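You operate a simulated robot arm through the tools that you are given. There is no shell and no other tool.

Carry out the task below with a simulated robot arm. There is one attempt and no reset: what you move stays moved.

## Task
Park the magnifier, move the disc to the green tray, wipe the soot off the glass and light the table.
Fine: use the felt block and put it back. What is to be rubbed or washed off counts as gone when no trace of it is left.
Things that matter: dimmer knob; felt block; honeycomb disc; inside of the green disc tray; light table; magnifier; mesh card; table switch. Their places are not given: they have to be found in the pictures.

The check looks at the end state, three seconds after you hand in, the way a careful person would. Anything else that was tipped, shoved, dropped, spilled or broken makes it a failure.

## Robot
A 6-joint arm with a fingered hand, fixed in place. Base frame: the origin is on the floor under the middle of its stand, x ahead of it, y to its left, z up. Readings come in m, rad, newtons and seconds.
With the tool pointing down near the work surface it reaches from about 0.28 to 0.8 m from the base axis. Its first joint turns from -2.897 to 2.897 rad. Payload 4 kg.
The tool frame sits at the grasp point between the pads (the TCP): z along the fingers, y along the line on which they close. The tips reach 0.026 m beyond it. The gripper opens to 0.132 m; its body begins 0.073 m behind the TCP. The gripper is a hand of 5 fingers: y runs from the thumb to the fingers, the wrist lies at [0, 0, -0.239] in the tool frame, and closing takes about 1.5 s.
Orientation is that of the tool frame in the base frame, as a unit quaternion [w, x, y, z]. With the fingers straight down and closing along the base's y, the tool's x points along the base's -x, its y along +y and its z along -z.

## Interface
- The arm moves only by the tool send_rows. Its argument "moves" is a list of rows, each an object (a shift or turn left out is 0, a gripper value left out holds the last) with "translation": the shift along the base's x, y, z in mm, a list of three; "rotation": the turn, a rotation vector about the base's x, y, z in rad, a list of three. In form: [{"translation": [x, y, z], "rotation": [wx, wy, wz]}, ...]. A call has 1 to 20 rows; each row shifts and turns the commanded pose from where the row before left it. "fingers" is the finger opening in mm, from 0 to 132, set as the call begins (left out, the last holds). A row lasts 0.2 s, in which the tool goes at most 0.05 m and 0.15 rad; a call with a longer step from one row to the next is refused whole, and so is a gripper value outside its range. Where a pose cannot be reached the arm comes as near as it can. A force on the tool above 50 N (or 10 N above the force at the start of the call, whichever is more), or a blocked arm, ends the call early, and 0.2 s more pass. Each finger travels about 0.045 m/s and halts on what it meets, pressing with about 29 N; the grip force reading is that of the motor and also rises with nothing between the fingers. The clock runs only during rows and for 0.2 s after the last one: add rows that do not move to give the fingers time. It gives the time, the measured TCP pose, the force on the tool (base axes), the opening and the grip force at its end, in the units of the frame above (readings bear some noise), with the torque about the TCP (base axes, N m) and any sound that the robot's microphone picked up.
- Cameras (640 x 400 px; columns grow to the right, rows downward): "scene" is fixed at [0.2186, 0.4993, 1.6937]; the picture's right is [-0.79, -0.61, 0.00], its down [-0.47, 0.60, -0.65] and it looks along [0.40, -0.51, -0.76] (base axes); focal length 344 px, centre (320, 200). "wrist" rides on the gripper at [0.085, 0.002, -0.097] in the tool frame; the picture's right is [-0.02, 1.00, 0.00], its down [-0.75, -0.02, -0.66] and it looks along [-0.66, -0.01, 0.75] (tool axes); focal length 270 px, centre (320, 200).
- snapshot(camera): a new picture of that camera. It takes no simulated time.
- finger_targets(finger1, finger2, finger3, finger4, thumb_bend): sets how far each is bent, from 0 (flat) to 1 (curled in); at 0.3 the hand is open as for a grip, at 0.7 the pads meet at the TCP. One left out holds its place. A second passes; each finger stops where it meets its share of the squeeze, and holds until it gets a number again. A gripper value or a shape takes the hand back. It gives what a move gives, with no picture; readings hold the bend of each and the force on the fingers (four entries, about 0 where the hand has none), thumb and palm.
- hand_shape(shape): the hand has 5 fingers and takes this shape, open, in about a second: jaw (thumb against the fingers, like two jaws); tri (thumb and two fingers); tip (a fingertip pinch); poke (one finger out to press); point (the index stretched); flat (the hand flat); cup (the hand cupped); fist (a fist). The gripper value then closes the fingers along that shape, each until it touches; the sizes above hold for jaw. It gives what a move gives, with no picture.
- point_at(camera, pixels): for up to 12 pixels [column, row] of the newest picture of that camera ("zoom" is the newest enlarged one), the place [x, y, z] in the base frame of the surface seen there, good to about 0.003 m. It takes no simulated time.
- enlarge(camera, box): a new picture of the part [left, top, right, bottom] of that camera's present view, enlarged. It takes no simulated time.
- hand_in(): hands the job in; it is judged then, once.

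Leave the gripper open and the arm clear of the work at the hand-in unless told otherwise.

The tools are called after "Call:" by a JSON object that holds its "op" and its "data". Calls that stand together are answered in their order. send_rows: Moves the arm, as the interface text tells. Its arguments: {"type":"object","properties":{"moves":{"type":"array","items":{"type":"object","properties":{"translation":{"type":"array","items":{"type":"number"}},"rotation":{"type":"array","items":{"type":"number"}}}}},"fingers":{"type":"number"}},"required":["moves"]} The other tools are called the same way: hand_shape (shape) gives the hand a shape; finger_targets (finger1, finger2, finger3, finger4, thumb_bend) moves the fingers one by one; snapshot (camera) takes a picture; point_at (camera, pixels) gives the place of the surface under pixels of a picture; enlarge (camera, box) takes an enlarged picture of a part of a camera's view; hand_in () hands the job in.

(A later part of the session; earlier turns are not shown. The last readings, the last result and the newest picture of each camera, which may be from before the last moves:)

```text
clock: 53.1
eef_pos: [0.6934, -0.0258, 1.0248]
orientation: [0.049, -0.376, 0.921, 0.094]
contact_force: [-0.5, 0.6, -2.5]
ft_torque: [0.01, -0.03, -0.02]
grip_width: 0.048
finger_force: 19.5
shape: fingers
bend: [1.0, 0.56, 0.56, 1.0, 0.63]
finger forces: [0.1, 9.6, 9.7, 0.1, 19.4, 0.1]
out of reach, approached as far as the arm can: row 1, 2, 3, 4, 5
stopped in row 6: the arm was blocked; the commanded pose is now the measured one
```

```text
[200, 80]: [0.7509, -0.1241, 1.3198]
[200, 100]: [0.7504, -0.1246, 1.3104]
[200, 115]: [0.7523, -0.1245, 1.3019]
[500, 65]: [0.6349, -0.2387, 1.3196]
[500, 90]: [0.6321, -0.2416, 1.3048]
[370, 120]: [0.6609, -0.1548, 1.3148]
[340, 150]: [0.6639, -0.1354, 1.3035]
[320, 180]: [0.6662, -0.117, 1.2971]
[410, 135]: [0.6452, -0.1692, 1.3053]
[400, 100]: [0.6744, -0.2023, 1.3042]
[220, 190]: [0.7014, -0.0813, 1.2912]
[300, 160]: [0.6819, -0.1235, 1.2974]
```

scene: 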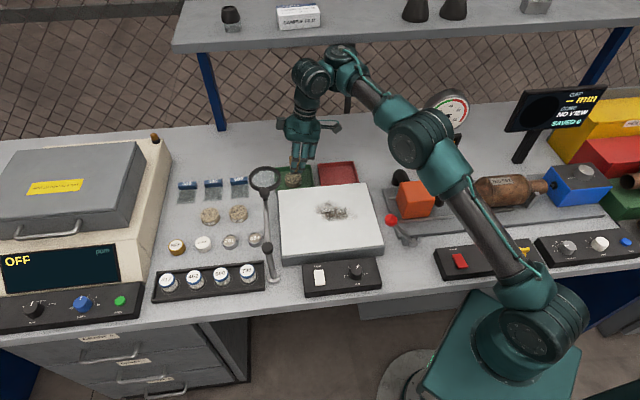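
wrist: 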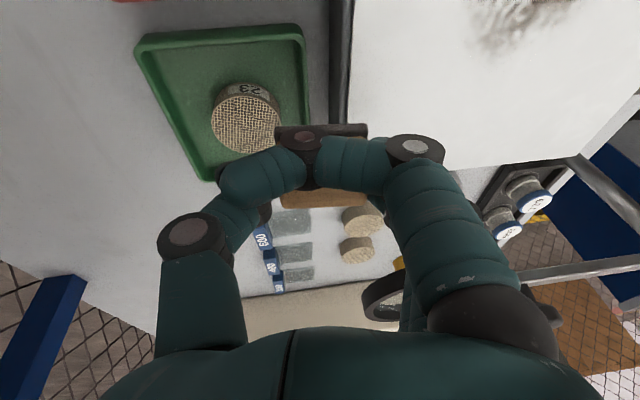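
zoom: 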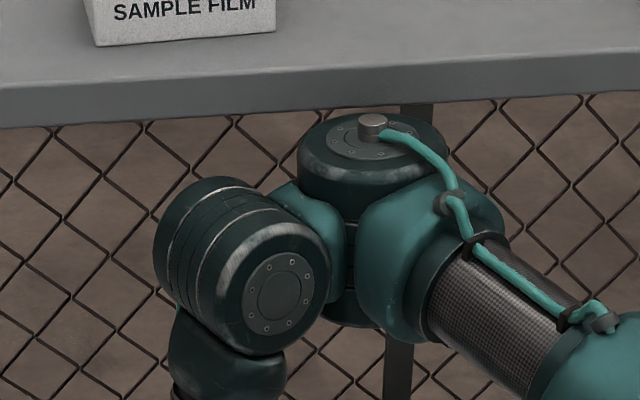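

The housing sits right at the shelf's front edge, and with this lean the wrist is near a singular posture, so retreating with the lean kept won't work. I'll stand the hand upright again in place (about −0.21 rad around x), which also moves the wrist 5 cm away from the shelf.

Call:
{"op": "send_rows", "data": {"moves": [{"rotation": [-0.053, 0.005, 0.0025]}, {"rotation": [-0.053, 0.005, 0.0025]}, {"rotation": [-0.053, 0.005, 0.0025]}, {"rotation": [-0.052, 0.004, 0.0025]}, {"translation": [0, 0, 0]}]}}

Call:
{"op": "enlarge", "data": {"camera": "scene", "box": [200, 0, 460, 220]}}

```text
clock: 54.3
eef_pos: [0.6956, -0.0258, 1.0265]
orientation: [-0.001, -0.382, 0.924, 0.001]
contact_force: [-0.4, 0.2, -1.2]
ft_torque: [0.02, 0.02, 0.01]
grip_width: 0.0473
finger_force: 19.8
shape: fingers
bend: [1.0, 0.56, 0.56, 1.0, 0.63]
finger forces: [0.1, 9.7, 9.7, 0.0, 19.3, 0.0]
```

```text
1.82 times, centred on (330, 110) of scene
```

zoom: 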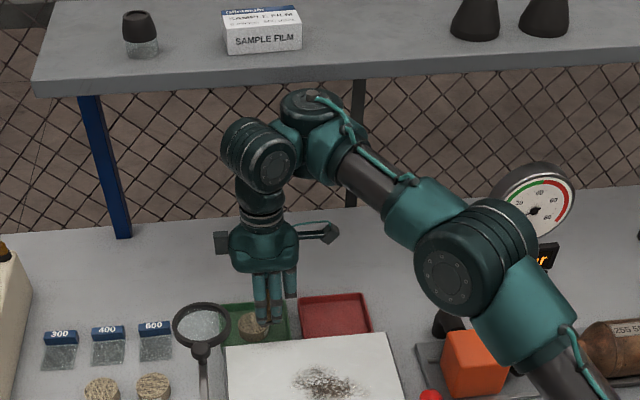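

Upright again and tracking well. Now retracting over the glass, a bit higher.

Call:
{"op": "send_rows", "data": {"moves": [{"translation": [-20, 4, 4]}, {"translation": [-22, 5, 4]}, {"translation": [-22, 5, 4]}, {"translation": [-22, 5, 4]}, {"translation": [-22, 5, 4]}, {"translation": [-22, 5, 4]}, {"translation": [0, 0, 0]}]}}

Call:
{"op": "snapshot", "data": {"camera": "wrist"}}

Call:
{"op": "enlarge", "data": {"camera": "scene", "box": [220, 80, 420, 260]}}

```text
clock: 55.9
eef_pos: [0.6339, 0.0002, 1.1059]
orientation: [-0.001, -0.383, 0.924, 0.001]
contact_force: [0.8, 0.7, -0.1]
ft_torque: [0.0, -0.01, 0.01]
grip_width: 0.0474
finger_force: 19.4
shape: fingers
bend: [1.0, 0.56, 0.56, 1.0, 0.63]
finger forces: [0.0, 9.8, 9.7, 0.0, 19.3, 0.1]
out of reach, approached as far as the arm can: row 1, 2, 3, 4, 5, 6
```

```text
taken
```

wrist: 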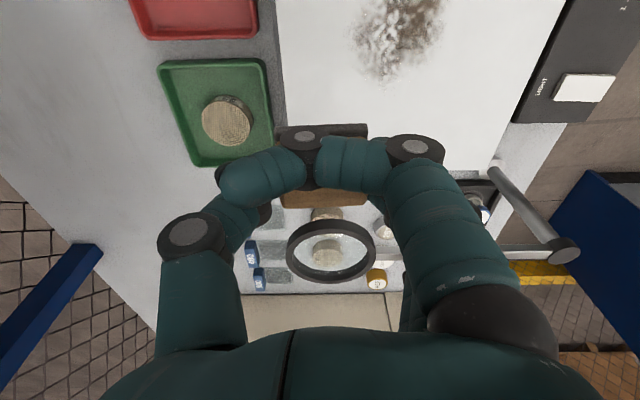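

```text
2.22 times, centred on (320, 170) of scene
```

zoom: 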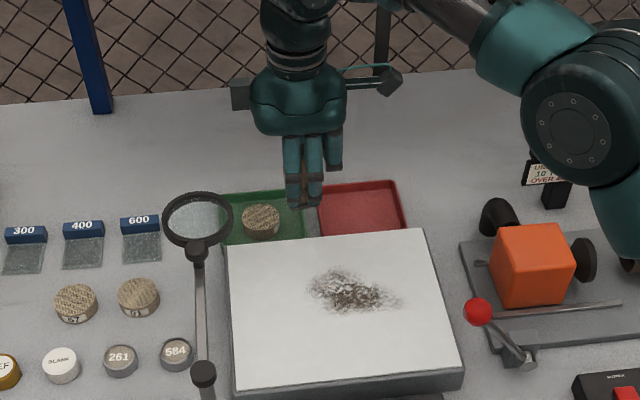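

The arm kept "riding" outward instead of retracting (now at (0.634, 0.000, 1.106)). I need to understand its posture, so I'm taking a full scene picture and measuring points along the upper arm, elbow and forearm.

Call:
{"op": "snapshot", "data": {"camera": "scene"}}

Call:
{"op": "enlarge", "data": {"camera": "scene", "box": [260, 10, 600, 390]}}

```text
taken
```

scene: 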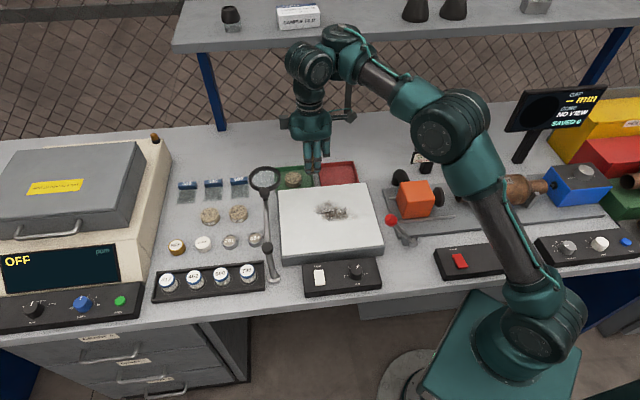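

```text
1.05 times, centred on (430, 200) of scene (not enlarged: the box is as wide or as high as the picture)
```

zoom: 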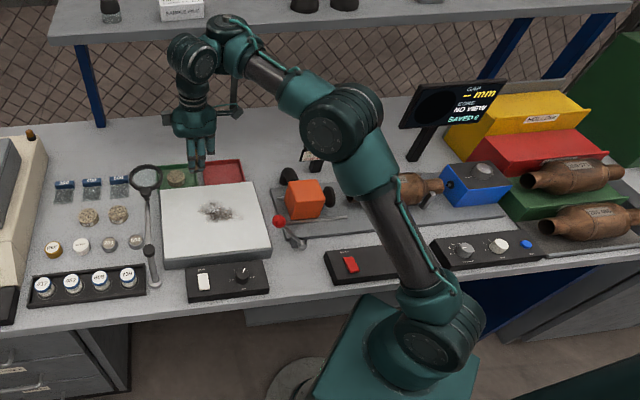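

Call:
{"op": "point_at", "data": {"camera": "scene", "pixels": [[540, 335], [545, 290], [515, 235], [490, 190], [440, 135], [468, 110], [410, 95], [375, 75], [345, 45], [312, 65], [310, 100], [480, 370]]}}

```text
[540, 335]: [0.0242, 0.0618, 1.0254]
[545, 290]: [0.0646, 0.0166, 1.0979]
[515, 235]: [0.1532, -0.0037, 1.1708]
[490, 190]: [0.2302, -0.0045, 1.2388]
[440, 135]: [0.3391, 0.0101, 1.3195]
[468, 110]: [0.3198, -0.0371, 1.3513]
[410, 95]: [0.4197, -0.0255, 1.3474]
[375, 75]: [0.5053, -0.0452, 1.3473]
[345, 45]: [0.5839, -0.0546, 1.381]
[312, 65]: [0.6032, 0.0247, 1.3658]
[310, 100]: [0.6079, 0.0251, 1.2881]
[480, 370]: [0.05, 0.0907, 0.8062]
```

I now understand: the forearm is exactly horizontal, so the wrist's first axis is parallel to the vertical tool, which is a wrist singularity. The arm can only ride along that curve. I'll test which small leans are followed here (block held, free air) to find the way out, beginning with a lean about y.

Call:
{"op": "send_rows", "data": {"moves": [{"rotation": [0, 0.07, 0]}, {"rotation": [0, 0.07, 0]}, {"translation": [0, 0, 0]}]}}

```text
clock: 56.7
eef_pos: [0.6427, 0.0078, 1.1056]
orientation: [-0.026, -0.383, 0.923, 0.011]
contact_force: [-0.1, -0.1, -0.2]
ft_torque: [0.0, 0.04, -0.01]
grip_width: 0.0479
finger_force: 19.5
shape: fingers
bend: [1.0, 0.56, 0.56, 1.0, 0.63]
finger forces: [0.1, 9.6, 9.7, 0.0, 19.3, 0.1]
out of reach, approached as far as the arm can: row 2
```

It followed only 0.056 of 0.14 rad. Trying the opposite lean.

Call:
{"op": "send_rows", "data": {"moves": [{"rotation": [0, -0.07, 0]}, {"rotation": [0, -0.07, 0]}, {"rotation": [0, -0.07, 0]}, {"translation": [0, 0, 0]}]}}

```text
clock: 57.7
eef_pos: [0.6748, 0.0072, 1.1355]
orientation: [0.069, -0.382, 0.921, -0.03]
contact_force: [0.1, 0.0, -0.4]
ft_torque: [0.01, 0.03, 0.01]
grip_width: 0.0477
finger_force: 19.2
shape: fingers
bend: [1.0, 0.56, 0.56, 1.0, 0.63]
finger forces: [0.0, 9.7, 9.7, 0.0, 19.3, 0.0]
out of reach, approached as far as the arm can: row 2, 3
```

The lean and position are coupled, as expected at this singularity: the wrist's first joint got turned about 90° the wrong way while I was stretched out. The way out is to lean the tool and let the lean direction go round in a circle (first +y, then −x, −y, +x), which turns that joint back smoothly. First lean toward +y by 0.25 rad.

Call:
{"op": "send_rows", "data": {"moves": [{"translation": [-7, -2, -8], "rotation": [0.0625, 0.0375, 0]}, {"translation": [-7, -2, -8], "rotation": [0.0625, 0.0375, 0]}, {"translation": [-7, -2, -8], "rotation": [0.0625, 0.0375, 0]}, {"translation": [-7, -2, -8], "rotation": [0.0625, 0.0375, 0]}, {"translation": [0, 0, 0]}]}}

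Call:
{"op": "enlarge", "data": {"camera": "scene", "box": [220, 0, 480, 200]}}

```text
clock: 58.9
eef_pos: [0.6335, -0.0162, 1.0911]
orientation: [0.048, -0.371, 0.92, 0.115]
contact_force: [0.1, -0.1, -0.1]
ft_torque: [-0.03, -0.01, -0.02]
grip_width: 0.0476
finger_force: 19.3
shape: fingers
bend: [1.0, 0.56, 0.56, 1.0, 0.63]
finger forces: [0.0, 9.8, 9.7, 0.0, 19.4, 0.0]
out of reach, approached as far as the arm can: row 3, 4
```

```text
2.00 times, centred on (350, 100) of scene
```

zoom: 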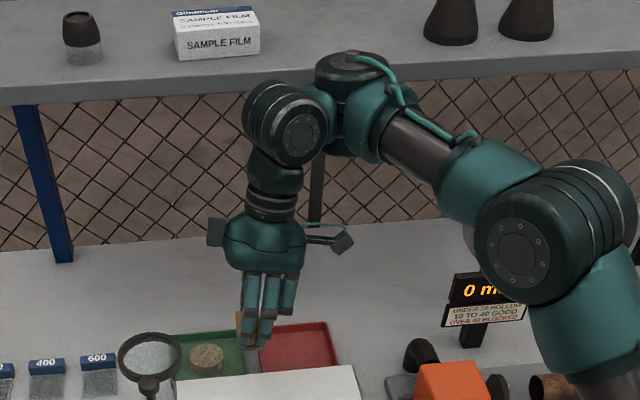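

The lean to +y (0.247 rad) is followed. Now turning the lean direction round toward −x in small steps.

Call:
{"op": "send_rows", "data": {"moves": [{"rotation": [-0.01, 0.06, 0]}, {"rotation": [-0.02, 0.06, 0]}, {"rotation": [-0.04, 0.05, 0]}, {"rotation": [-0.06, 0.04, 0]}, {"rotation": [-0.06, 0.03, 0]}, {"rotation": [-0.06, 0.01, 0]}, {"translation": [0, 0, 0]}]}}

Call:
{"op": "enlarge", "data": {"camera": "scene", "box": [220, 0, 480, 200]}}

```text
clock: 60.5
eef_pos: [0.5869, -0.0592, 1.0762]
orientation: [-0.084, -0.357, 0.93, 0.036]
contact_force: [-0.5, 0.8, -0.2]
ft_torque: [0.01, 0.04, 0.02]
grip_width: 0.0477
finger_force: 18.7
shape: fingers
bend: [1.0, 0.56, 0.56, 1.0, 0.63]
finger forces: [0.0, 9.6, 9.7, 0.0, 19.3, 0.0]
out of reach, approached as far as the arm can: row 1, 2, 3, 4
```

```text
2.00 times, centred on (350, 100) of scene
```

zoom: 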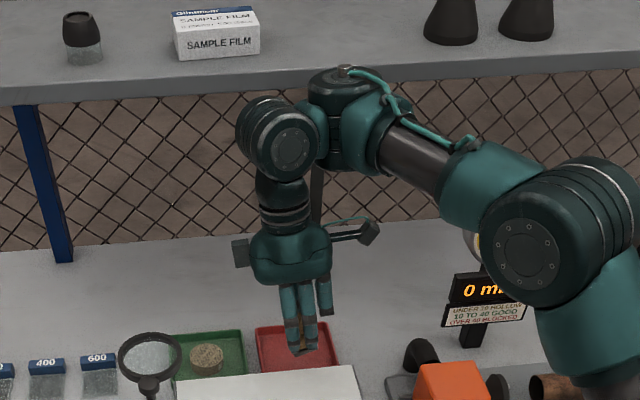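

Now the lean is (−0.18, 0.01), tracked at the end. Continuing the circle toward −y and watching whether the position holds.

Call:
{"op": "send_rows", "data": {"moves": [{"rotation": [-0.05, -0.01, 0]}, {"rotation": [-0.05, -0.02, 0]}, {"rotation": [-0.05, -0.03, 0]}, {"rotation": [-0.04, -0.05, 0]}, {"rotation": [-0.02, -0.05, 0]}, {"translation": [0, 0, 0]}]}}

Call:
{"op": "enlarge", "data": {"camera": "scene", "box": [220, 0, 480, 200]}}

```text
clock: 61.9
eef_pos: [0.629, -0.0567, 1.1172]
orientation: [-0.047, -0.345, 0.933, -0.087]
contact_force: [-0.5, -0.4, -1.1]
ft_torque: [0.05, -0.03, 0.0]
grip_width: 0.0476
finger_force: 19.3
shape: fingers
bend: [1.0, 0.56, 0.56, 1.0, 0.63]
finger forces: [0.0, 9.8, 9.7, 0.1, 19.1, 0.1]
out of reach, approached as far as the arm can: row 2, 3, 4, 5
```

```text
2.00 times, centred on (350, 100) of scene
```

zoom: 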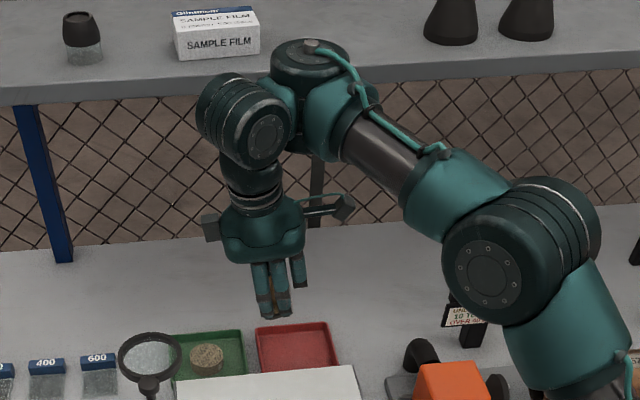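

The position drifts again, so only one tilt direction is really free. I need the true axes of the two wrist housings, so I'll measure points on them.

Call:
{"op": "enlarge", "data": {"camera": "scene", "box": [310, 10, 400, 110]}}

```text
4.00 times, centred on (355, 60) of scene
```

zoom: 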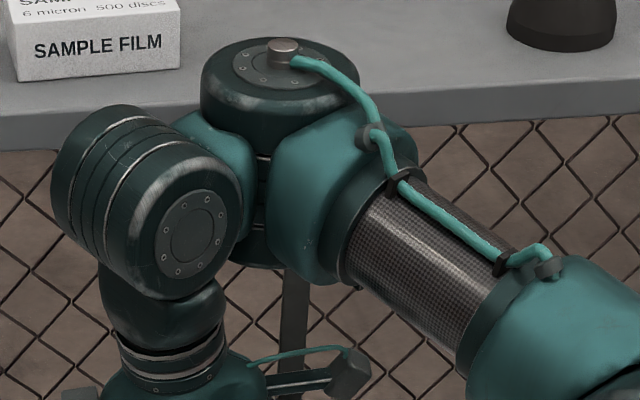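

Call:
{"op": "point_at", "data": {"camera": "zoom", "pixels": [[193, 233], [185, 195], [175, 270], [220, 225], [165, 250], [110, 130], [75, 180], [283, 48], [240, 65], [330, 75], [300, 85], [290, 55]]}}

```text
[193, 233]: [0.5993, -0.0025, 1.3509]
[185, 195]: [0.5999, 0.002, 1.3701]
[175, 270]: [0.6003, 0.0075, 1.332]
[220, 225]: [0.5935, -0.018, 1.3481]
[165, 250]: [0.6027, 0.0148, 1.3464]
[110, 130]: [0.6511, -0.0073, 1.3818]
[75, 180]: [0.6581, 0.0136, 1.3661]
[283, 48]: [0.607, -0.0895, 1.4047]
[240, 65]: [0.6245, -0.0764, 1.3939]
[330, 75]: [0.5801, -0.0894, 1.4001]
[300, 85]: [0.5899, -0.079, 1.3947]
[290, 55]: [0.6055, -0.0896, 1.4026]
```

The lower housing's axis lies along the forearm, and the upper (vertical) wrist joint is at one end of its range. Both my tests pushed it the wrong way. From this −y lean, the lean must go round toward −x instead, which turns the joint back off its limit. Doing that in small steps with a slight outward shift.

Call:
{"op": "send_rows", "data": {"moves": [{"translation": [8, 0, 0], "rotation": [0.02, 0.045, 0]}, {"translation": [8, 0, 0], "rotation": [0.035, 0.045, 0]}, {"translation": [8, 0, 0], "rotation": [0.045, 0.04, 0]}, {"translation": [8, 0, 0], "rotation": [0.05, 0.03, 0]}, {"translation": [8, 0, 0], "rotation": [0.045, 0.01, 0]}, {"translation": [0, 0, 0]}, {"translation": [0, 0, 0]}]}}

Call:
{"op": "enlarge", "data": {"camera": "scene", "box": [220, 0, 480, 200]}}

```text
clock: 63.5
eef_pos: [0.6688, -0.0572, 1.1167]
orientation: [-0.091, -0.358, 0.929, 0.032]
contact_force: [0.2, 0.5, -1.1]
ft_torque: [-0.01, -0.03, -0.02]
grip_width: 0.0477
finger_force: 19.2
shape: fingers
bend: [1.0, 0.56, 0.56, 1.0, 0.63]
finger forces: [0.0, 9.6, 9.6, 0.1, 19.3, 0.0]
```

```text
2.00 times, centred on (350, 100) of scene
```

zoom: 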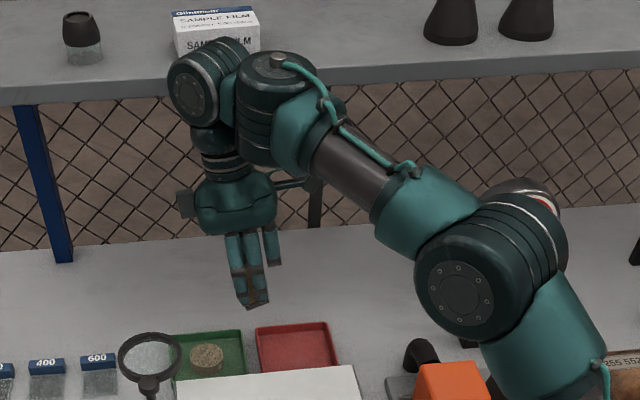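

That worked: no flags, the position is exact, and the upper wrist joint has turned so the hand now hangs outward of it. Now retracting toward the robot while bringing the hand upright.

Call:
{"op": "send_rows", "data": {"moves": [{"translation": [-15, 5, 0]}, {"translation": [-15, 7, 0], "rotation": [0.002, -0.048, 0]}, {"translation": [-15, 7, -5], "rotation": [0.002, -0.048, 0]}, {"translation": [-15, 7, -5], "rotation": [0.001, -0.048, 0]}, {"translation": [-15, 7, -5], "rotation": [0.001, -0.048, 0]}, {"translation": [-15, 7, -10]}, {"translation": [-15, 7, -10]}, {"translation": [0, 0, 0]}]}}

Call:
{"op": "snapshot", "data": {"camera": "scene"}}

Call:
{"op": "snapshot", "data": {"camera": "wrist"}}

```text
clock: 65.3
eef_pos: [0.6132, -0.0118, 1.1248]
orientation: [-0.002, -0.358, 0.934, 0.002]
contact_force: [0.0, 0.2, -0.1]
ft_torque: [0.02, -0.01, 0.01]
grip_width: 0.0479
finger_force: 19.2
shape: fingers
bend: [1.0, 0.56, 0.56, 1.0, 0.64]
finger forces: [0.1, 9.5, 9.7, 0.0, 19.1, 0.0]
out of reach, approached as far as the arm can: row 3, 4, 5, 6, 7
```

```text
taken
```

scene: 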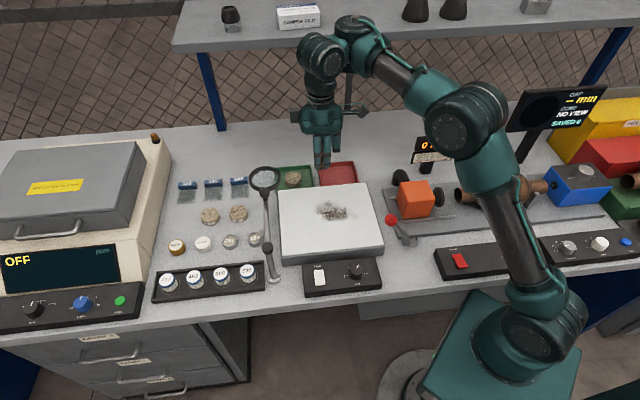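

```text
taken
```

wrist: 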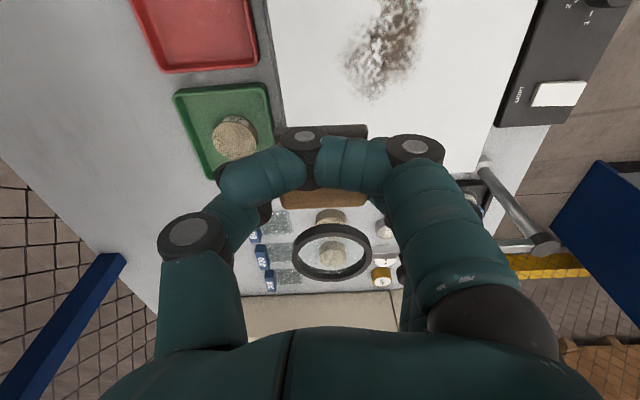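

It slid back into the singular posture while crossing (β drifted). I want exact numbers on the wrist now before trying again, so I'm zooming on it.

Call:
{"op": "enlarge", "data": {"camera": "scene", "box": [290, 5, 390, 105]}}

```text
4.00 times, centred on (340, 55) of scene
```

zoom: 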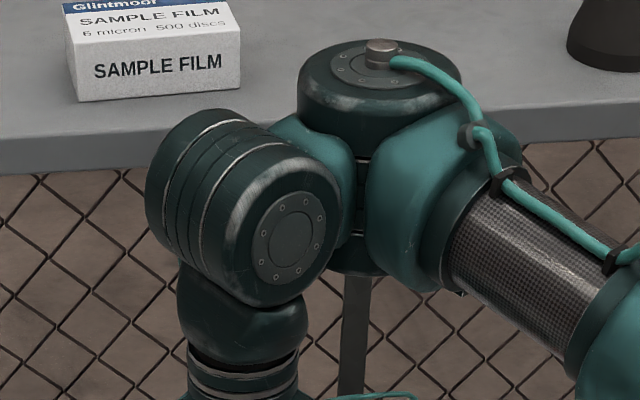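

Call:
{"op": "point_at", "data": {"camera": "zoom", "pixels": [[290, 237], [272, 208], [300, 265], [310, 222], [268, 255], [335, 70], [415, 78], [345, 85], [405, 58], [500, 225], [560, 270], [530, 247]]}}

```text
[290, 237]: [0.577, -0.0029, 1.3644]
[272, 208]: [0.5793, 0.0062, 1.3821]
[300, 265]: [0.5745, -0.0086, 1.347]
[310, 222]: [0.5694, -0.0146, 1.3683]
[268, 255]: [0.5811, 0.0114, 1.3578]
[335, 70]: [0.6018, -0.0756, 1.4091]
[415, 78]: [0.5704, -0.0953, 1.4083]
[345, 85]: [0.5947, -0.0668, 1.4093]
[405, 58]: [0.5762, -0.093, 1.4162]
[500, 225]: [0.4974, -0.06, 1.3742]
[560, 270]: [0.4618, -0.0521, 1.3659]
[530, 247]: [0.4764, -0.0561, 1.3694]
```

Useful: A's cap is flat (axis vertical). To find out how the joints are chained I'll turn the hand about the vertical by −0.45 rad here (a free motion) and see whether the lower housing turns with it.

Call:
{"op": "send_rows", "data": {"moves": [{"rotation": [0, 0, -0.1]}, {"rotation": [0, 0, -0.1]}, {"rotation": [0, 0, -0.1]}, {"rotation": [0, 0, -0.1]}, {"rotation": [0, 0, -0.05]}, {"translation": [0, 0, 0]}]}}

Call:
{"op": "enlarge", "data": {"camera": "scene", "box": [290, 5, 390, 105]}}

```text
clock: 66.7
eef_pos: [0.6146, -0.0122, 1.1249]
orientation: [-0.001, -0.142, 0.99, 0.001]
contact_force: [0.1, -0.1, 0.0]
ft_torque: [0.01, 0.0, -0.02]
grip_width: 0.0477
finger_force: 19.1
shape: fingers
bend: [1.0, 0.56, 0.56, 1.0, 0.64]
finger forces: [0.0, 9.6, 9.6, 0.0, 19.1, 0.0]
```

```text
4.00 times, centred on (340, 55) of scene
```

zoom: 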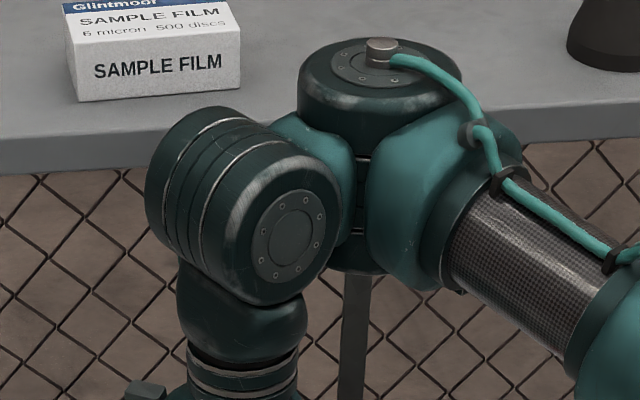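

The lower housing did not turn with the hand, so the last joint is the hand's own roll, and the upper vertical joint must swing about 75–80° so the lower axis is across the arm. I'll repeat the lean-and-circle (first −y, then −x) and finish with the lean exactly along the arm's direction, so I can then come upright straight through.

Call:
{"op": "send_rows", "data": {"moves": [{"rotation": [-0.09, 0.04, 0]}, {"rotation": [-0.09, 0.04, 0]}, {"translation": [5, 0, 0], "rotation": [0.03, 0.04, 0]}, {"translation": [5, 0, 0], "rotation": [0.04, 0.04, 0]}, {"translation": [5, 0, 0], "rotation": [0.05, 0.04, 0]}, {"translation": [5, 0, 0], "rotation": [0.05, 0.03, 0]}, {"translation": [5, 0, 0], "rotation": [0.045, 0.02, 0]}, {"translation": [0, 0, 0]}, {"translation": [0, 0, 0]}]}}

Call:
{"op": "enlarge", "data": {"camera": "scene", "box": [260, 0, 380, 100]}}

```text
clock: 68.7
eef_pos: [0.6394, -0.0123, 1.1242]
orientation: [-0.119, -0.154, 0.98, 0.035]
contact_force: [-0.2, 0.4, 0.0]
ft_torque: [-0.01, 0.03, 0.01]
grip_width: 0.0475
finger_force: 19.0
shape: fingers
bend: [1.0, 0.56, 0.56, 1.0, 0.64]
finger forces: [0.0, 9.5, 9.5, 0.0, 19.1, 0.0]
```

```text
4.00 times, centred on (320, 50) of scene
```

zoom: 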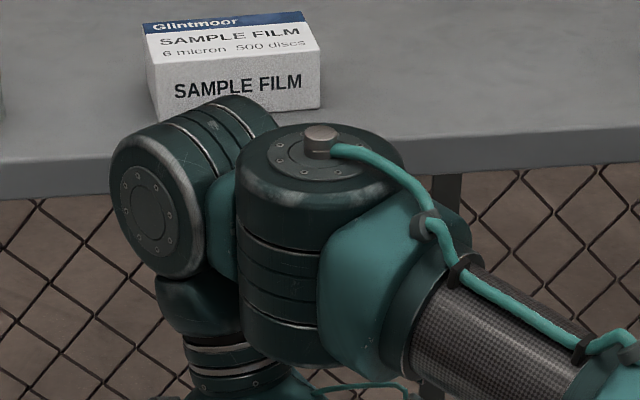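

No flags and the pose is exact. Measuring the two housings' axes now.

Call:
{"op": "point_at", "data": {"camera": "zoom", "pixels": [[150, 208], [138, 182], [158, 238], [132, 215], [168, 205], [265, 150], [360, 160], [280, 175], [340, 185], [450, 330], [540, 375], [500, 355]]}}

```text
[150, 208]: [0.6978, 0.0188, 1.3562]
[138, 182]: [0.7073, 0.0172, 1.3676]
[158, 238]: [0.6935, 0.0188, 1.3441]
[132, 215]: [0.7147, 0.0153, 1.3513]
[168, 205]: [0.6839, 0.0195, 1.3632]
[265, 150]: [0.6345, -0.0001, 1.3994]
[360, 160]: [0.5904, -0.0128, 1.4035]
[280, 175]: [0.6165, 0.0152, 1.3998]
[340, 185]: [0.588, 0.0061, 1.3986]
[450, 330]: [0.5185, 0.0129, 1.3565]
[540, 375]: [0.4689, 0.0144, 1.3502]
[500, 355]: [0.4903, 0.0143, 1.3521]
```

B's axis is now at azimuth 82°, exactly across the arm, as wanted. Now coming upright straight along the arm direction in two steps (crossing the singular point in one step).

Call:
{"op": "send_rows", "data": {"moves": [{"rotation": [-0.012, -0.094, 0]}, {"rotation": [-0.019, -0.147, 0]}, {"translation": [0, 0, 0]}, {"translation": [0, 0, 0]}]}}

Call:
{"op": "enlarge", "data": {"camera": "scene", "box": [260, 0, 380, 100]}}

```text
clock: 69.7
eef_pos: [0.6428, -0.0137, 1.1246]
orientation: [-0.021, -0.155, 0.988, 0.009]
contact_force: [0.0, 0.4, -1.0]
ft_torque: [-0.02, 0.02, 0.01]
grip_width: 0.0475
finger_force: 18.8
shape: fingers
bend: [1.0, 0.56, 0.56, 1.0, 0.64]
finger forces: [0.0, 9.6, 9.6, 0.1, 19.1, 0.1]
out of reach, approached as far as the arm can: row 2
```

```text
4.00 times, centred on (320, 50) of scene
```

zoom: 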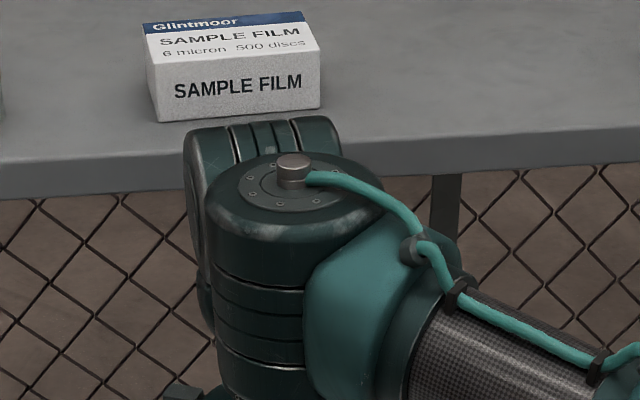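

The upper joint swung to the opposite side this time (the lower housing is now behind). From this side I can lean −y and circle toward +x, which ends in the proper posture for working close to the robot without crossing the singular point.

Call:
{"op": "send_rows", "data": {"moves": [{"rotation": [-0.1, -0.02, 0]}, {"rotation": [-0.1, -0.02, 0]}, {"rotation": [0.02, -0.05, 0]}, {"rotation": [0.03, -0.05, 0]}, {"rotation": [0.04, -0.045, 0]}, {"rotation": [0.045, -0.035, 0]}, {"rotation": [0.03, -0.025, 0]}, {"translation": [0, 0, 0]}, {"translation": [0, 0, 0]}]}}

Call:
{"op": "enlarge", "data": {"camera": "scene", "box": [260, 0, 380, 100]}}

```text
clock: 71.7
eef_pos: [0.6253, 0.0139, 1.1147]
orientation: [0.114, -0.14, 0.983, -0.035]
contact_force: [0.5, -0.2, -1.5]
ft_torque: [0.0, -0.02, 0.0]
grip_width: 0.0478
finger_force: 18.7
shape: fingers
bend: [1.0, 0.56, 0.56, 1.0, 0.64]
finger forces: [0.0, 9.4, 9.5, 0.1, 18.7, 0.1]
out of reach, approached as far as the arm can: row 1, 2
```

```text
4.00 times, centred on (320, 50) of scene
```

zoom: 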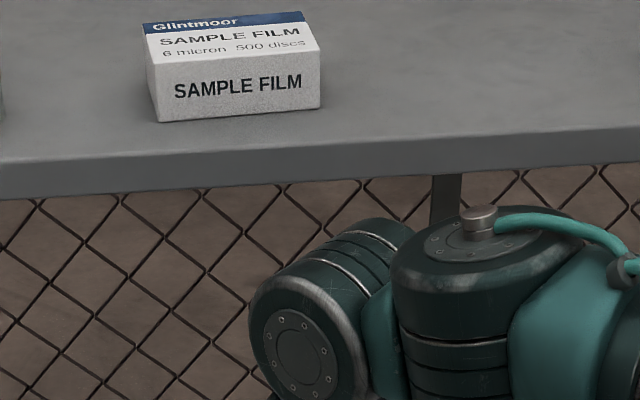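

The rows after the first two were followed exactly and the posture is now right (lean +0.234 along +x, lower housing outward, cap across the arm). Retracting with the lean first, then coming upright.

Call:
{"op": "send_rows", "data": {"moves": [{"translation": [-15, 0, -5]}, {"translation": [-15, 0, -5]}, {"translation": [-15, 0, -5]}, {"translation": [-15, 0, -5]}, {"rotation": [0.005, 0.04, 0]}, {"rotation": [0.005, 0.04, 0]}, {"rotation": [0.005, 0.04, 0]}, {"rotation": [0.005, 0.04, 0]}, {"rotation": [0.005, 0.04, 0]}, {"rotation": [0.01, 0.034, 0]}, {"translation": [0, 0, 0]}]}}

Call:
{"op": "snapshot", "data": {"camera": "scene"}}

Call:
{"op": "snapshot", "data": {"camera": "wrist"}}

```text
clock: 74.1
eef_pos: [0.565, 0.0153, 1.0941]
orientation: [0.0, -0.142, 0.99, -0.001]
contact_force: [0.2, 0.2, 0.6]
ft_torque: [0.0, -0.02, -0.01]
grip_width: 0.0474
finger_force: 19.1
shape: fingers
bend: [1.0, 0.56, 0.56, 1.0, 0.64]
finger forces: [0.0, 9.4, 9.4, 0.0, 18.7, 0.0]
```

```text
taken
```

scene: 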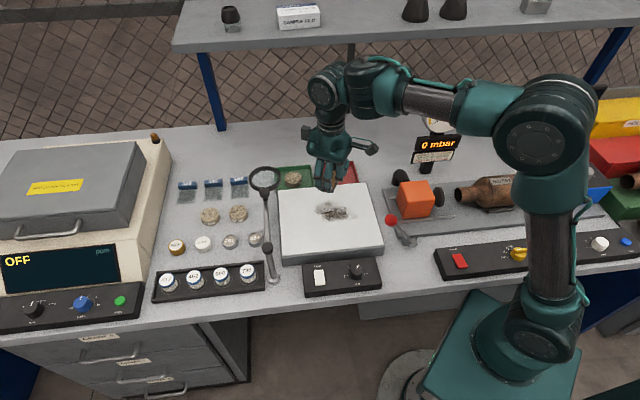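

```text
taken
```

wrist: 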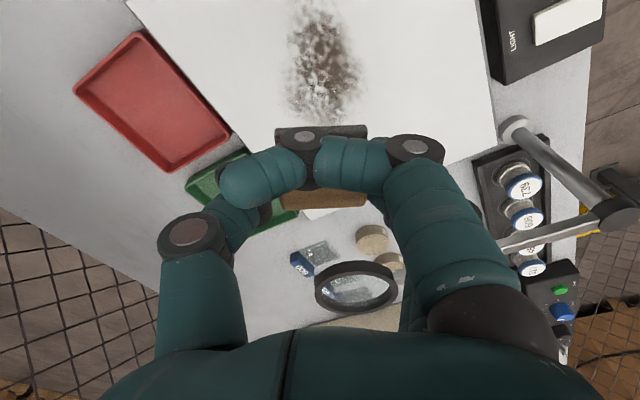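

The arm is back in a healthy posture: upright at (0.565, 0.015, 1.094), block still held firmly, everything on the table untouched. Lesson: far out I must stay low. Now I restore exactly the grasp orientation (yaw 45°, lean as when gripping) so the felt is flat.

Call:
{"op": "send_rows", "data": {"moves": [{"rotation": [0, 0, 0.125]}, {"rotation": [0, 0, 0.125]}, {"rotation": [0, 0, 0.125]}, {"rotation": [0, 0, 0.125]}, {"rotation": [0.088, -0.0805, 0]}, {"rotation": [0.088, -0.0805, 0]}, {"translation": [0, 0, 0]}]}}

Call:
{"op": "snapshot", "data": {"camera": "wrist"}}

Call:
{"op": "enlarge", "data": {"camera": "scene", "box": [260, 100, 420, 260]}}

```text
clock: 75.7
eef_pos: [0.5646, 0.0148, 1.0951]
orientation: [0.109, -0.379, 0.918, 0.05]
contact_force: [0.0, -0.2, 0.3]
ft_torque: [-0.01, 0.0, 0.01]
grip_width: 0.0475
finger_force: 17.8
shape: fingers
bend: [1.0, 0.56, 0.56, 1.0, 0.64]
finger forces: [0.0, 9.3, 9.3, 0.0, 18.5, 0.0]
```

```text
taken
```

wrist: 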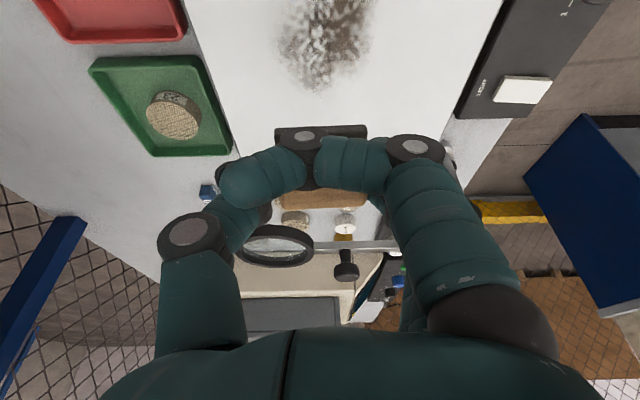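

```text
2.50 times, centred on (340, 180) of scene
```

zoom: 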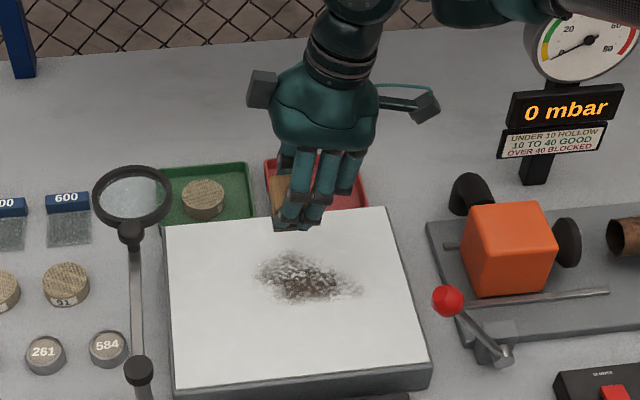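

Orientation matches the grasp (q ≈ [0.109, −0.379, 0.918, 0.050]). Before wiping I'm checking the orange block and pipe to the right of the glass for clearance with the hand's camera, and re-measuring the soot outline.

Call:
{"op": "point_at", "data": {"camera": "zoom", "pixels": [[480, 205], [510, 225], [465, 260], [470, 180], [455, 205], [448, 300], [490, 345], [245, 275], [290, 245], [370, 300], [300, 308], [420, 345]]}}

```text
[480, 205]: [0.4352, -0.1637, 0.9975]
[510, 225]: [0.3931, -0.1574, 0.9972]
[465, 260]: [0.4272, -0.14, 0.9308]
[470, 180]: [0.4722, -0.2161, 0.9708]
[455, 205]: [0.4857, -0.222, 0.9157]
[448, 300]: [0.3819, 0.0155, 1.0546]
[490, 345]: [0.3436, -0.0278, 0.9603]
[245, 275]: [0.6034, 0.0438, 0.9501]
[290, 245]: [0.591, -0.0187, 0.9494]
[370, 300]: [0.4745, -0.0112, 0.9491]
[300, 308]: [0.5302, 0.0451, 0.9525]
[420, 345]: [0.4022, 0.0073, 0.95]
```

Clearances are fine (orange block top 0.997, camera bottom about 1.045). Moving above the upper-left end of the first wiping strip and down to just above the glass.

Call:
{"op": "send_rows", "data": {"moves": [{"translation": [15, 2.5, -15]}, {"translation": [15, 2.5, -20]}, {"translation": [13.8, 2.5, -20]}, {"translation": [0, 0, -20]}, {"translation": [0, 0, -15]}, {"translation": [0, 0, 0]}]}}

Call:
{"op": "enlarge", "data": {"camera": "scene", "box": [250, 130, 370, 230]}}

```text
clock: 77.1
eef_pos: [0.6085, 0.0217, 1.0061]
orientation: [0.109, -0.38, 0.917, 0.049]
contact_force: [0.0, -0.5, -1.0]
ft_torque: [0.0, 0.0, 0.04]
grip_width: 0.0475
finger_force: 18.6
shape: fingers
bend: [1.0, 0.56, 0.56, 1.0, 0.64]
finger forces: [0.1, 9.3, 9.3, 0.0, 18.5, 0.0]
```

```text
4.00 times, centred on (310, 180) of scene
```

zoom: 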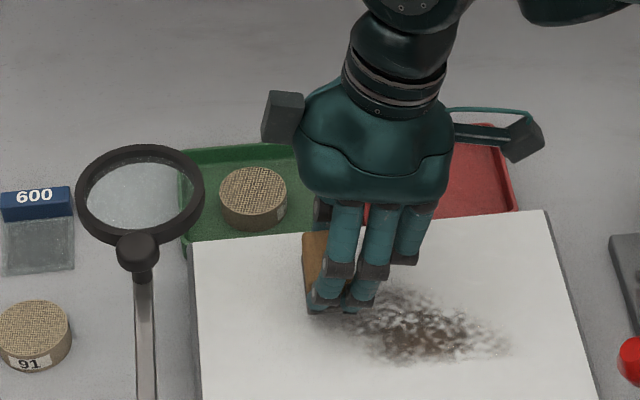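

Just above the glass at the soot's upper-left end. Descending in small steps to feel contact (expected around z 0.993).

Call:
{"op": "send_rows", "data": {"moves": [{"translation": [0, 0, -4]}, {"translation": [0, 0, -3]}, {"translation": [0, 0, -2]}, {"translation": [0, 0, -2]}, {"translation": [0, 0, 0]}]}}

```text
clock: 78.3
eef_pos: [0.6085, 0.0215, 0.9929]
orientation: [0.108, -0.38, 0.917, 0.05]
contact_force: [-0.1, -0.1, -0.6]
ft_torque: [-0.01, -0.03, -0.03]
grip_width: 0.0472
finger_force: 18.7
shape: fingers
bend: [1.0, 0.56, 0.56, 1.0, 0.64]
finger forces: [0.1, 9.3, 9.4, 0.1, 18.5, 0.0]
```

Call:
{"op": "send_rows", "data": {"moves": [{"translation": [0, 0, -1]}, {"translation": [0, 0, -1]}, {"translation": [0, 0, 0]}]}}

```text
clock: 79.1
eef_pos: [0.6102, 0.0214, 0.9921]
orientation: [0.108, -0.379, 0.918, 0.049]
contact_force: [-0.6, 0.7, 6.1]
ft_torque: [0.12, 0.09, 0.01]
grip_width: 0.0476
finger_force: 18.2
shape: fingers
bend: [1.0, 0.56, 0.56, 1.0, 0.64]
finger forces: [0.1, 9.5, 9.3, 0.0, 19.1, 0.1]
```

Contact with 6 N. Now the first sweep along the strip (to the right, u direction), watching the force.

Call:
{"op": "send_rows", "data": {"moves": [{"translation": [0, 0, -0.7]}, {"translation": [-7.07, -7.07, 0]}, {"translation": [-7.07, -7.07, 0]}, {"translation": [-7.07, -7.07, 0]}, {"translation": [-7.07, -7.07, 0]}, {"translation": [-7.07, -7.07, 0]}, {"translation": [-7.07, -7.07, 0]}, {"translation": [-7.07, -7.07, 0]}, {"translation": [-7.07, -7.07, 0]}, {"translation": [-7.07, -7.07, 0]}, {"translation": [-7.07, -7.07, 0]}, {"translation": [-7.07, -7.07, 0]}]}}

Call:
{"op": "enlarge", "data": {"camera": "scene", "box": [280, 150, 400, 250]}}

```text
clock: 81.7
eef_pos: [0.5307, -0.0564, 0.9907]
orientation: [0.108, -0.378, 0.918, 0.05]
contact_force: [3.2, 3.8, 12.8]
ft_torque: [0.28, 0.04, -0.12]
grip_width: 0.0475
finger_force: 20.0
shape: fingers
bend: [1.0, 0.57, 0.57, 1.0, 0.64]
finger forces: [0.0, 10.3, 10.1, 0.0, 20.1, 0.0]
```

```text
4.00 times, centred on (340, 200) of scene
```

zoom: 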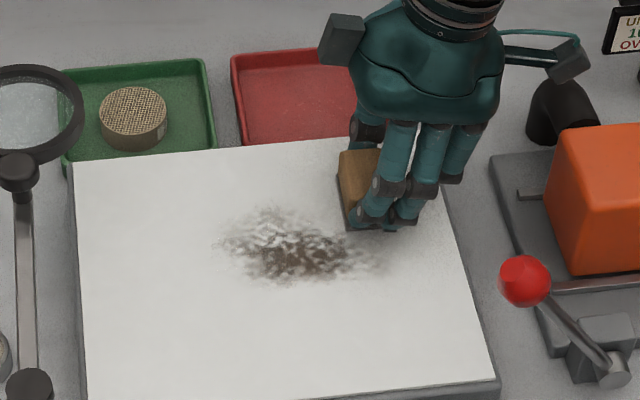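

Force 13 N, sweep went smoothly. Shifting to the middle strip and sweeping back left.

Call:
{"op": "send_rows", "data": {"moves": [{"translation": [-8.1, 1.8, 0]}, {"translation": [-8.1, 1.8, 0]}, {"translation": [-8.1, 1.8, 0]}, {"translation": [-8.1, 1.7, 0]}, {"translation": [7.07, 7.07, 0]}, {"translation": [7.07, 7.07, 0]}, {"translation": [7.07, 7.07, 0]}, {"translation": [7.07, 7.07, 0]}, {"translation": [7.07, 7.07, 0]}, {"translation": [7.07, 7.07, 0]}, {"translation": [7.07, 7.07, 0]}, {"translation": [7.07, 7.07, 0]}, {"translation": [7.07, 7.07, 0]}, {"translation": [7.07, 7.07, 0]}, {"translation": [7.07, 7.07, 0]}, {"translation": [7.07, 7.07, 0]}, {"translation": [7.07, 7.07, 0]}]}}

Call:
{"op": "enlarge", "data": {"camera": "scene", "box": [280, 150, 400, 250]}}

```text
clock: 85.3
eef_pos: [0.5882, 0.0437, 0.991]
orientation: [0.108, -0.379, 0.918, 0.05]
contact_force: [0.3, -0.7, 1.0]
ft_torque: [0.02, 0.0, 0.02]
grip_width: 0.0475
finger_force: 17.9
shape: fingers
bend: [1.0, 0.57, 0.57, 1.0, 0.65]
finger forces: [0.0, 9.0, 8.9, 0.0, 18.0, 0.0]
```

```text
4.00 times, centred on (340, 200) of scene
```

zoom: 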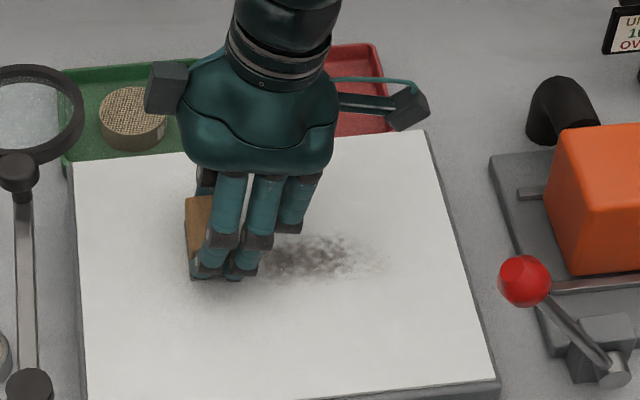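

The soot is fading; it needs repeated passes. The force has dropped to 1 N, so I'll press 1 mm more and sweep the front strip.

Call:
{"op": "send_rows", "data": {"moves": [{"translation": [-6.1, 6.1, -0.5]}, {"translation": [-6.1, 6.1, -0.5]}, {"translation": [-6.2, 6.2, -0.5]}, {"translation": [-7.07, -7.07, 0]}, {"translation": [-7.07, -7.07, 0]}, {"translation": [-7.07, -7.07, 0]}, {"translation": [-7.07, -7.07, 0]}, {"translation": [-7.07, -7.07, 0]}, {"translation": [-7.07, -7.07, 0]}, {"translation": [-7.07, -7.07, 0]}, {"translation": [-7.07, -7.07, 0]}, {"translation": [-7.07, -7.07, 0]}, {"translation": [-7.07, -7.07, 0]}, {"translation": [-7.07, -7.07, 0]}, {"translation": [-7.07, -7.07, 0]}]}}

Call:
{"op": "enlarge", "data": {"camera": "scene", "box": [280, 150, 400, 250]}}

```text
clock: 88.5
eef_pos: [0.4864, -0.0234, 0.9885]
orientation: [0.109, -0.379, 0.917, 0.05]
contact_force: [5.5, 4.2, 22.5]
ft_torque: [0.28, -0.12, -0.05]
grip_width: 0.0471
finger_force: 20.8
shape: fingers
bend: [1.0, 0.57, 0.58, 1.0, 0.65]
finger forces: [0.1, 10.2, 10.1, 0.1, 21.2, 0.0]
```

```text
4.00 times, centred on (340, 200) of scene
```

zoom: 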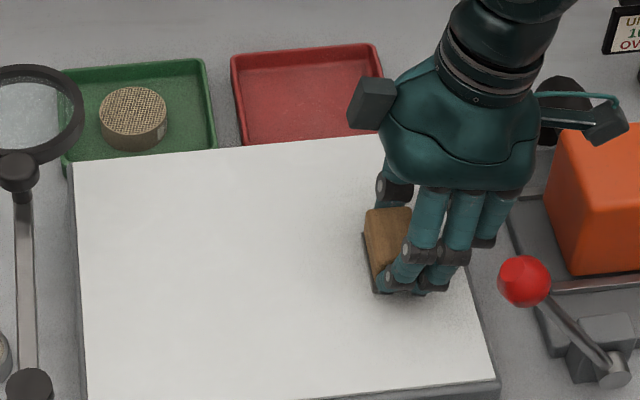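

The visible glass now looks clean. To leave no trace I'll go over the middle and back strips once more, with slightly less pressure.

Call:
{"op": "send_rows", "data": {"moves": [{"translation": [6.1, -6.1, 0.3]}, {"translation": [6.1, -6.1, 0.2]}, {"translation": [6.2, -6.2, 0]}, {"translation": [7.07, 7.07, 0]}, {"translation": [7.07, 7.07, 0]}, {"translation": [7.07, 7.07, 0]}, {"translation": [7.07, 7.07, 0]}, {"translation": [7.07, 7.07, 0]}, {"translation": [7.07, 7.07, 0]}, {"translation": [7.07, 7.07, 0]}, {"translation": [7.07, 7.07, 0]}, {"translation": [7.07, 7.07, 0]}, {"translation": [7.07, 7.07, 0]}, {"translation": [7.07, 7.07, 0]}, {"translation": [7.07, 7.07, 0]}]}}

Call:
{"op": "send_rows", "data": {"moves": [{"translation": [6.6, -6.6, 0]}, {"translation": [6.6, -6.6, 0]}, {"translation": [6.6, -6.6, 0]}, {"translation": [-7.07, -7.07, 0]}, {"translation": [-7.07, -7.07, 0]}, {"translation": [-7.07, -7.07, 0]}, {"translation": [-7.07, -7.07, 0]}, {"translation": [-7.07, -7.07, 0]}, {"translation": [-7.07, -7.07, 0]}, {"translation": [-7.07, -7.07, 0]}, {"translation": [-7.07, -7.07, 0]}, {"translation": [-7.07, -7.07, 0]}, {"translation": [-7.07, -7.07, 0]}]}}

Call:
{"op": "enlarge", "data": {"camera": "scene", "box": [270, 170, 390, 260]}}

```text
clock: 91.7
eef_pos: [0.5896, 0.0432, 0.9899]
orientation: [0.108, -0.379, 0.918, 0.05]
contact_force: [-1.6, -1.7, 7.4]
ft_torque: [0.15, 0.13, 0.09]
grip_width: 0.0471
finger_force: 19.3
shape: fingers
bend: [1.0, 0.57, 0.57, 1.0, 0.65]
finger forces: [0.0, 9.5, 9.4, 0.0, 19.3, 0.0]
```

```text
clock: 94.5
eef_pos: [0.5384, -0.0478, 0.9918]
orientation: [0.108, -0.38, 0.917, 0.05]
contact_force: [0.1, 0.7, -0.5]
ft_torque: [-0.01, 0.03, -0.01]
grip_width: 0.047
finger_force: 18.7
shape: fingers
bend: [1.0, 0.57, 0.57, 1.0, 0.65]
finger forces: [0.1, 9.3, 9.3, 0.0, 18.5, 0.0]
```

```text
4.44 times, centred on (330, 215) of scene
```

zoom: 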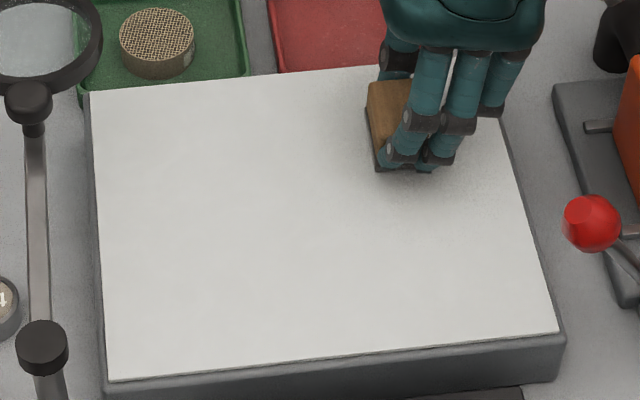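

The glass looks clean where visible; I'll check the rest once the hand is away. Now returning the block: lift 12 mm, move outward low (staying below z≈1.005 so the wrist stays under the shelf).

Call:
{"op": "send_rows", "data": {"moves": [{"translation": [0, 0, 6]}, {"translation": [0, 0, 6]}, {"translation": [20, 2, 0]}, {"translation": [20, 2, 0]}, {"translation": [20, 2, 0]}, {"translation": [20, 2, 0]}, {"translation": [20, 2, 0]}, {"translation": [20, 3, 0]}, {"translation": [0, 0, 0]}]}}

Call:
{"op": "snapshot", "data": {"camera": "scene"}}

Call:
{"op": "enlarge", "data": {"camera": "scene", "box": [270, 175, 390, 265]}}

```text
clock: 96.5
eef_pos: [0.6579, -0.0342, 1.0028]
orientation: [0.109, -0.38, 0.917, 0.05]
contact_force: [0.0, -0.3, -0.7]
ft_torque: [0.01, 0.02, 0.0]
grip_width: 0.047
finger_force: 18.8
shape: fingers
bend: [1.0, 0.57, 0.57, 1.0, 0.65]
finger forces: [0.1, 9.3, 9.2, 0.1, 18.6, 0.0]
```

```text
taken
```

scene: 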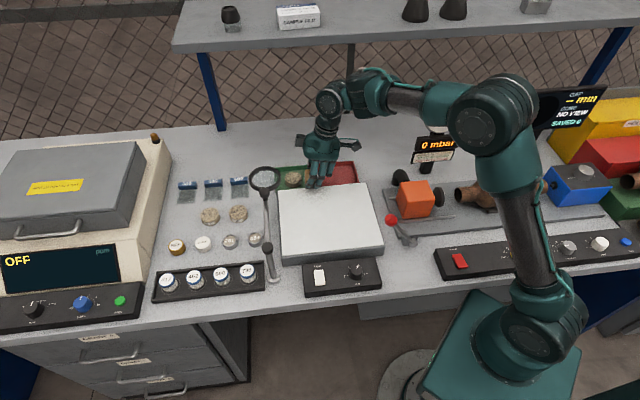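

```text
4.44 times, centred on (330, 220) of scene
```

zoom: 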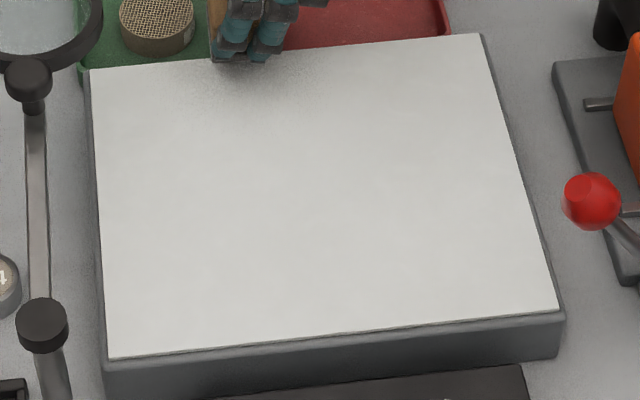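

The glass looks spotless. A close-up of the former soot area to be sure before I put the felt away.

Call:
{"op": "enlarge", "data": {"camera": "scene", "box": [300, 188, 370, 232]}}

Call:
{"op": "snapshot", "data": {"camera": "wrist"}}

```text
9.09 times, centred on (335, 210) of scene
```

zoom: 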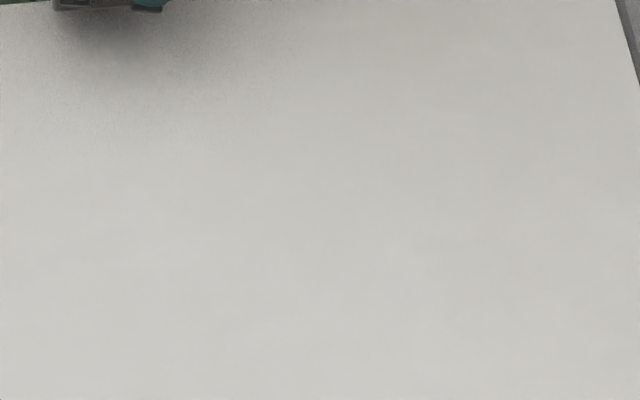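

```text
taken
```

wrist: 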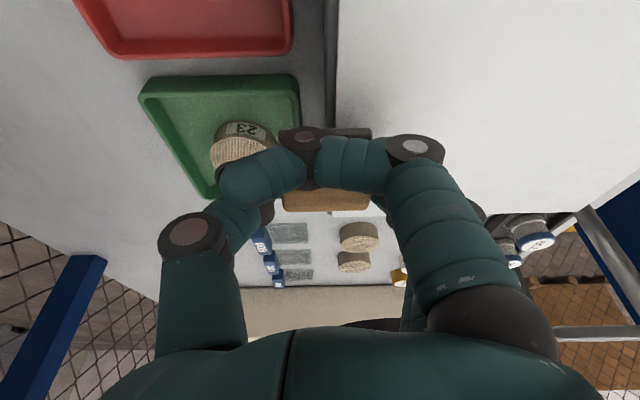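

No trace left. Continuing: over the trays, lowering to z≈0.985, toward the block's place.

Call:
{"op": "send_rows", "data": {"moves": [{"translation": [20, 0, 0]}, {"translation": [20, 0, 0]}, {"translation": [10, 2, -8]}, {"translation": [5, 2, -8]}, {"translation": [0, 0, 0]}]}}

Call:
{"op": "enlarge", "data": {"camera": "scene", "box": [230, 60, 390, 220]}}

```text
clock: 97.7
eef_pos: [0.7153, -0.0302, 0.9859]
orientation: [0.109, -0.38, 0.917, 0.049]
contact_force: [0.7, 0.3, -0.6]
ft_torque: [0.02, 0.02, -0.01]
grip_width: 0.0468
finger_force: 18.4
shape: fingers
bend: [1.0, 0.57, 0.57, 1.0, 0.65]
finger forces: [0.0, 9.3, 9.2, 0.0, 18.5, 0.1]
```

```text
2.50 times, centred on (310, 140) of scene
```

zoom: 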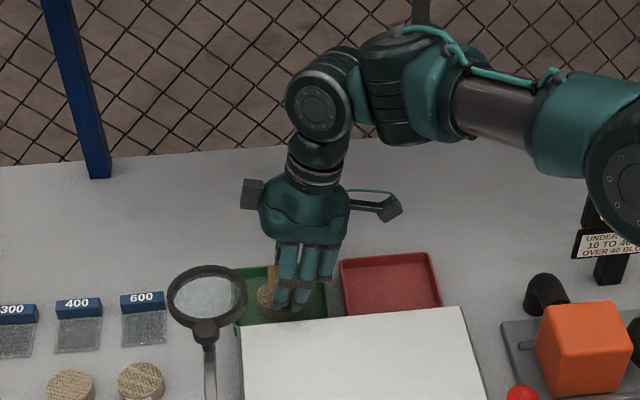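

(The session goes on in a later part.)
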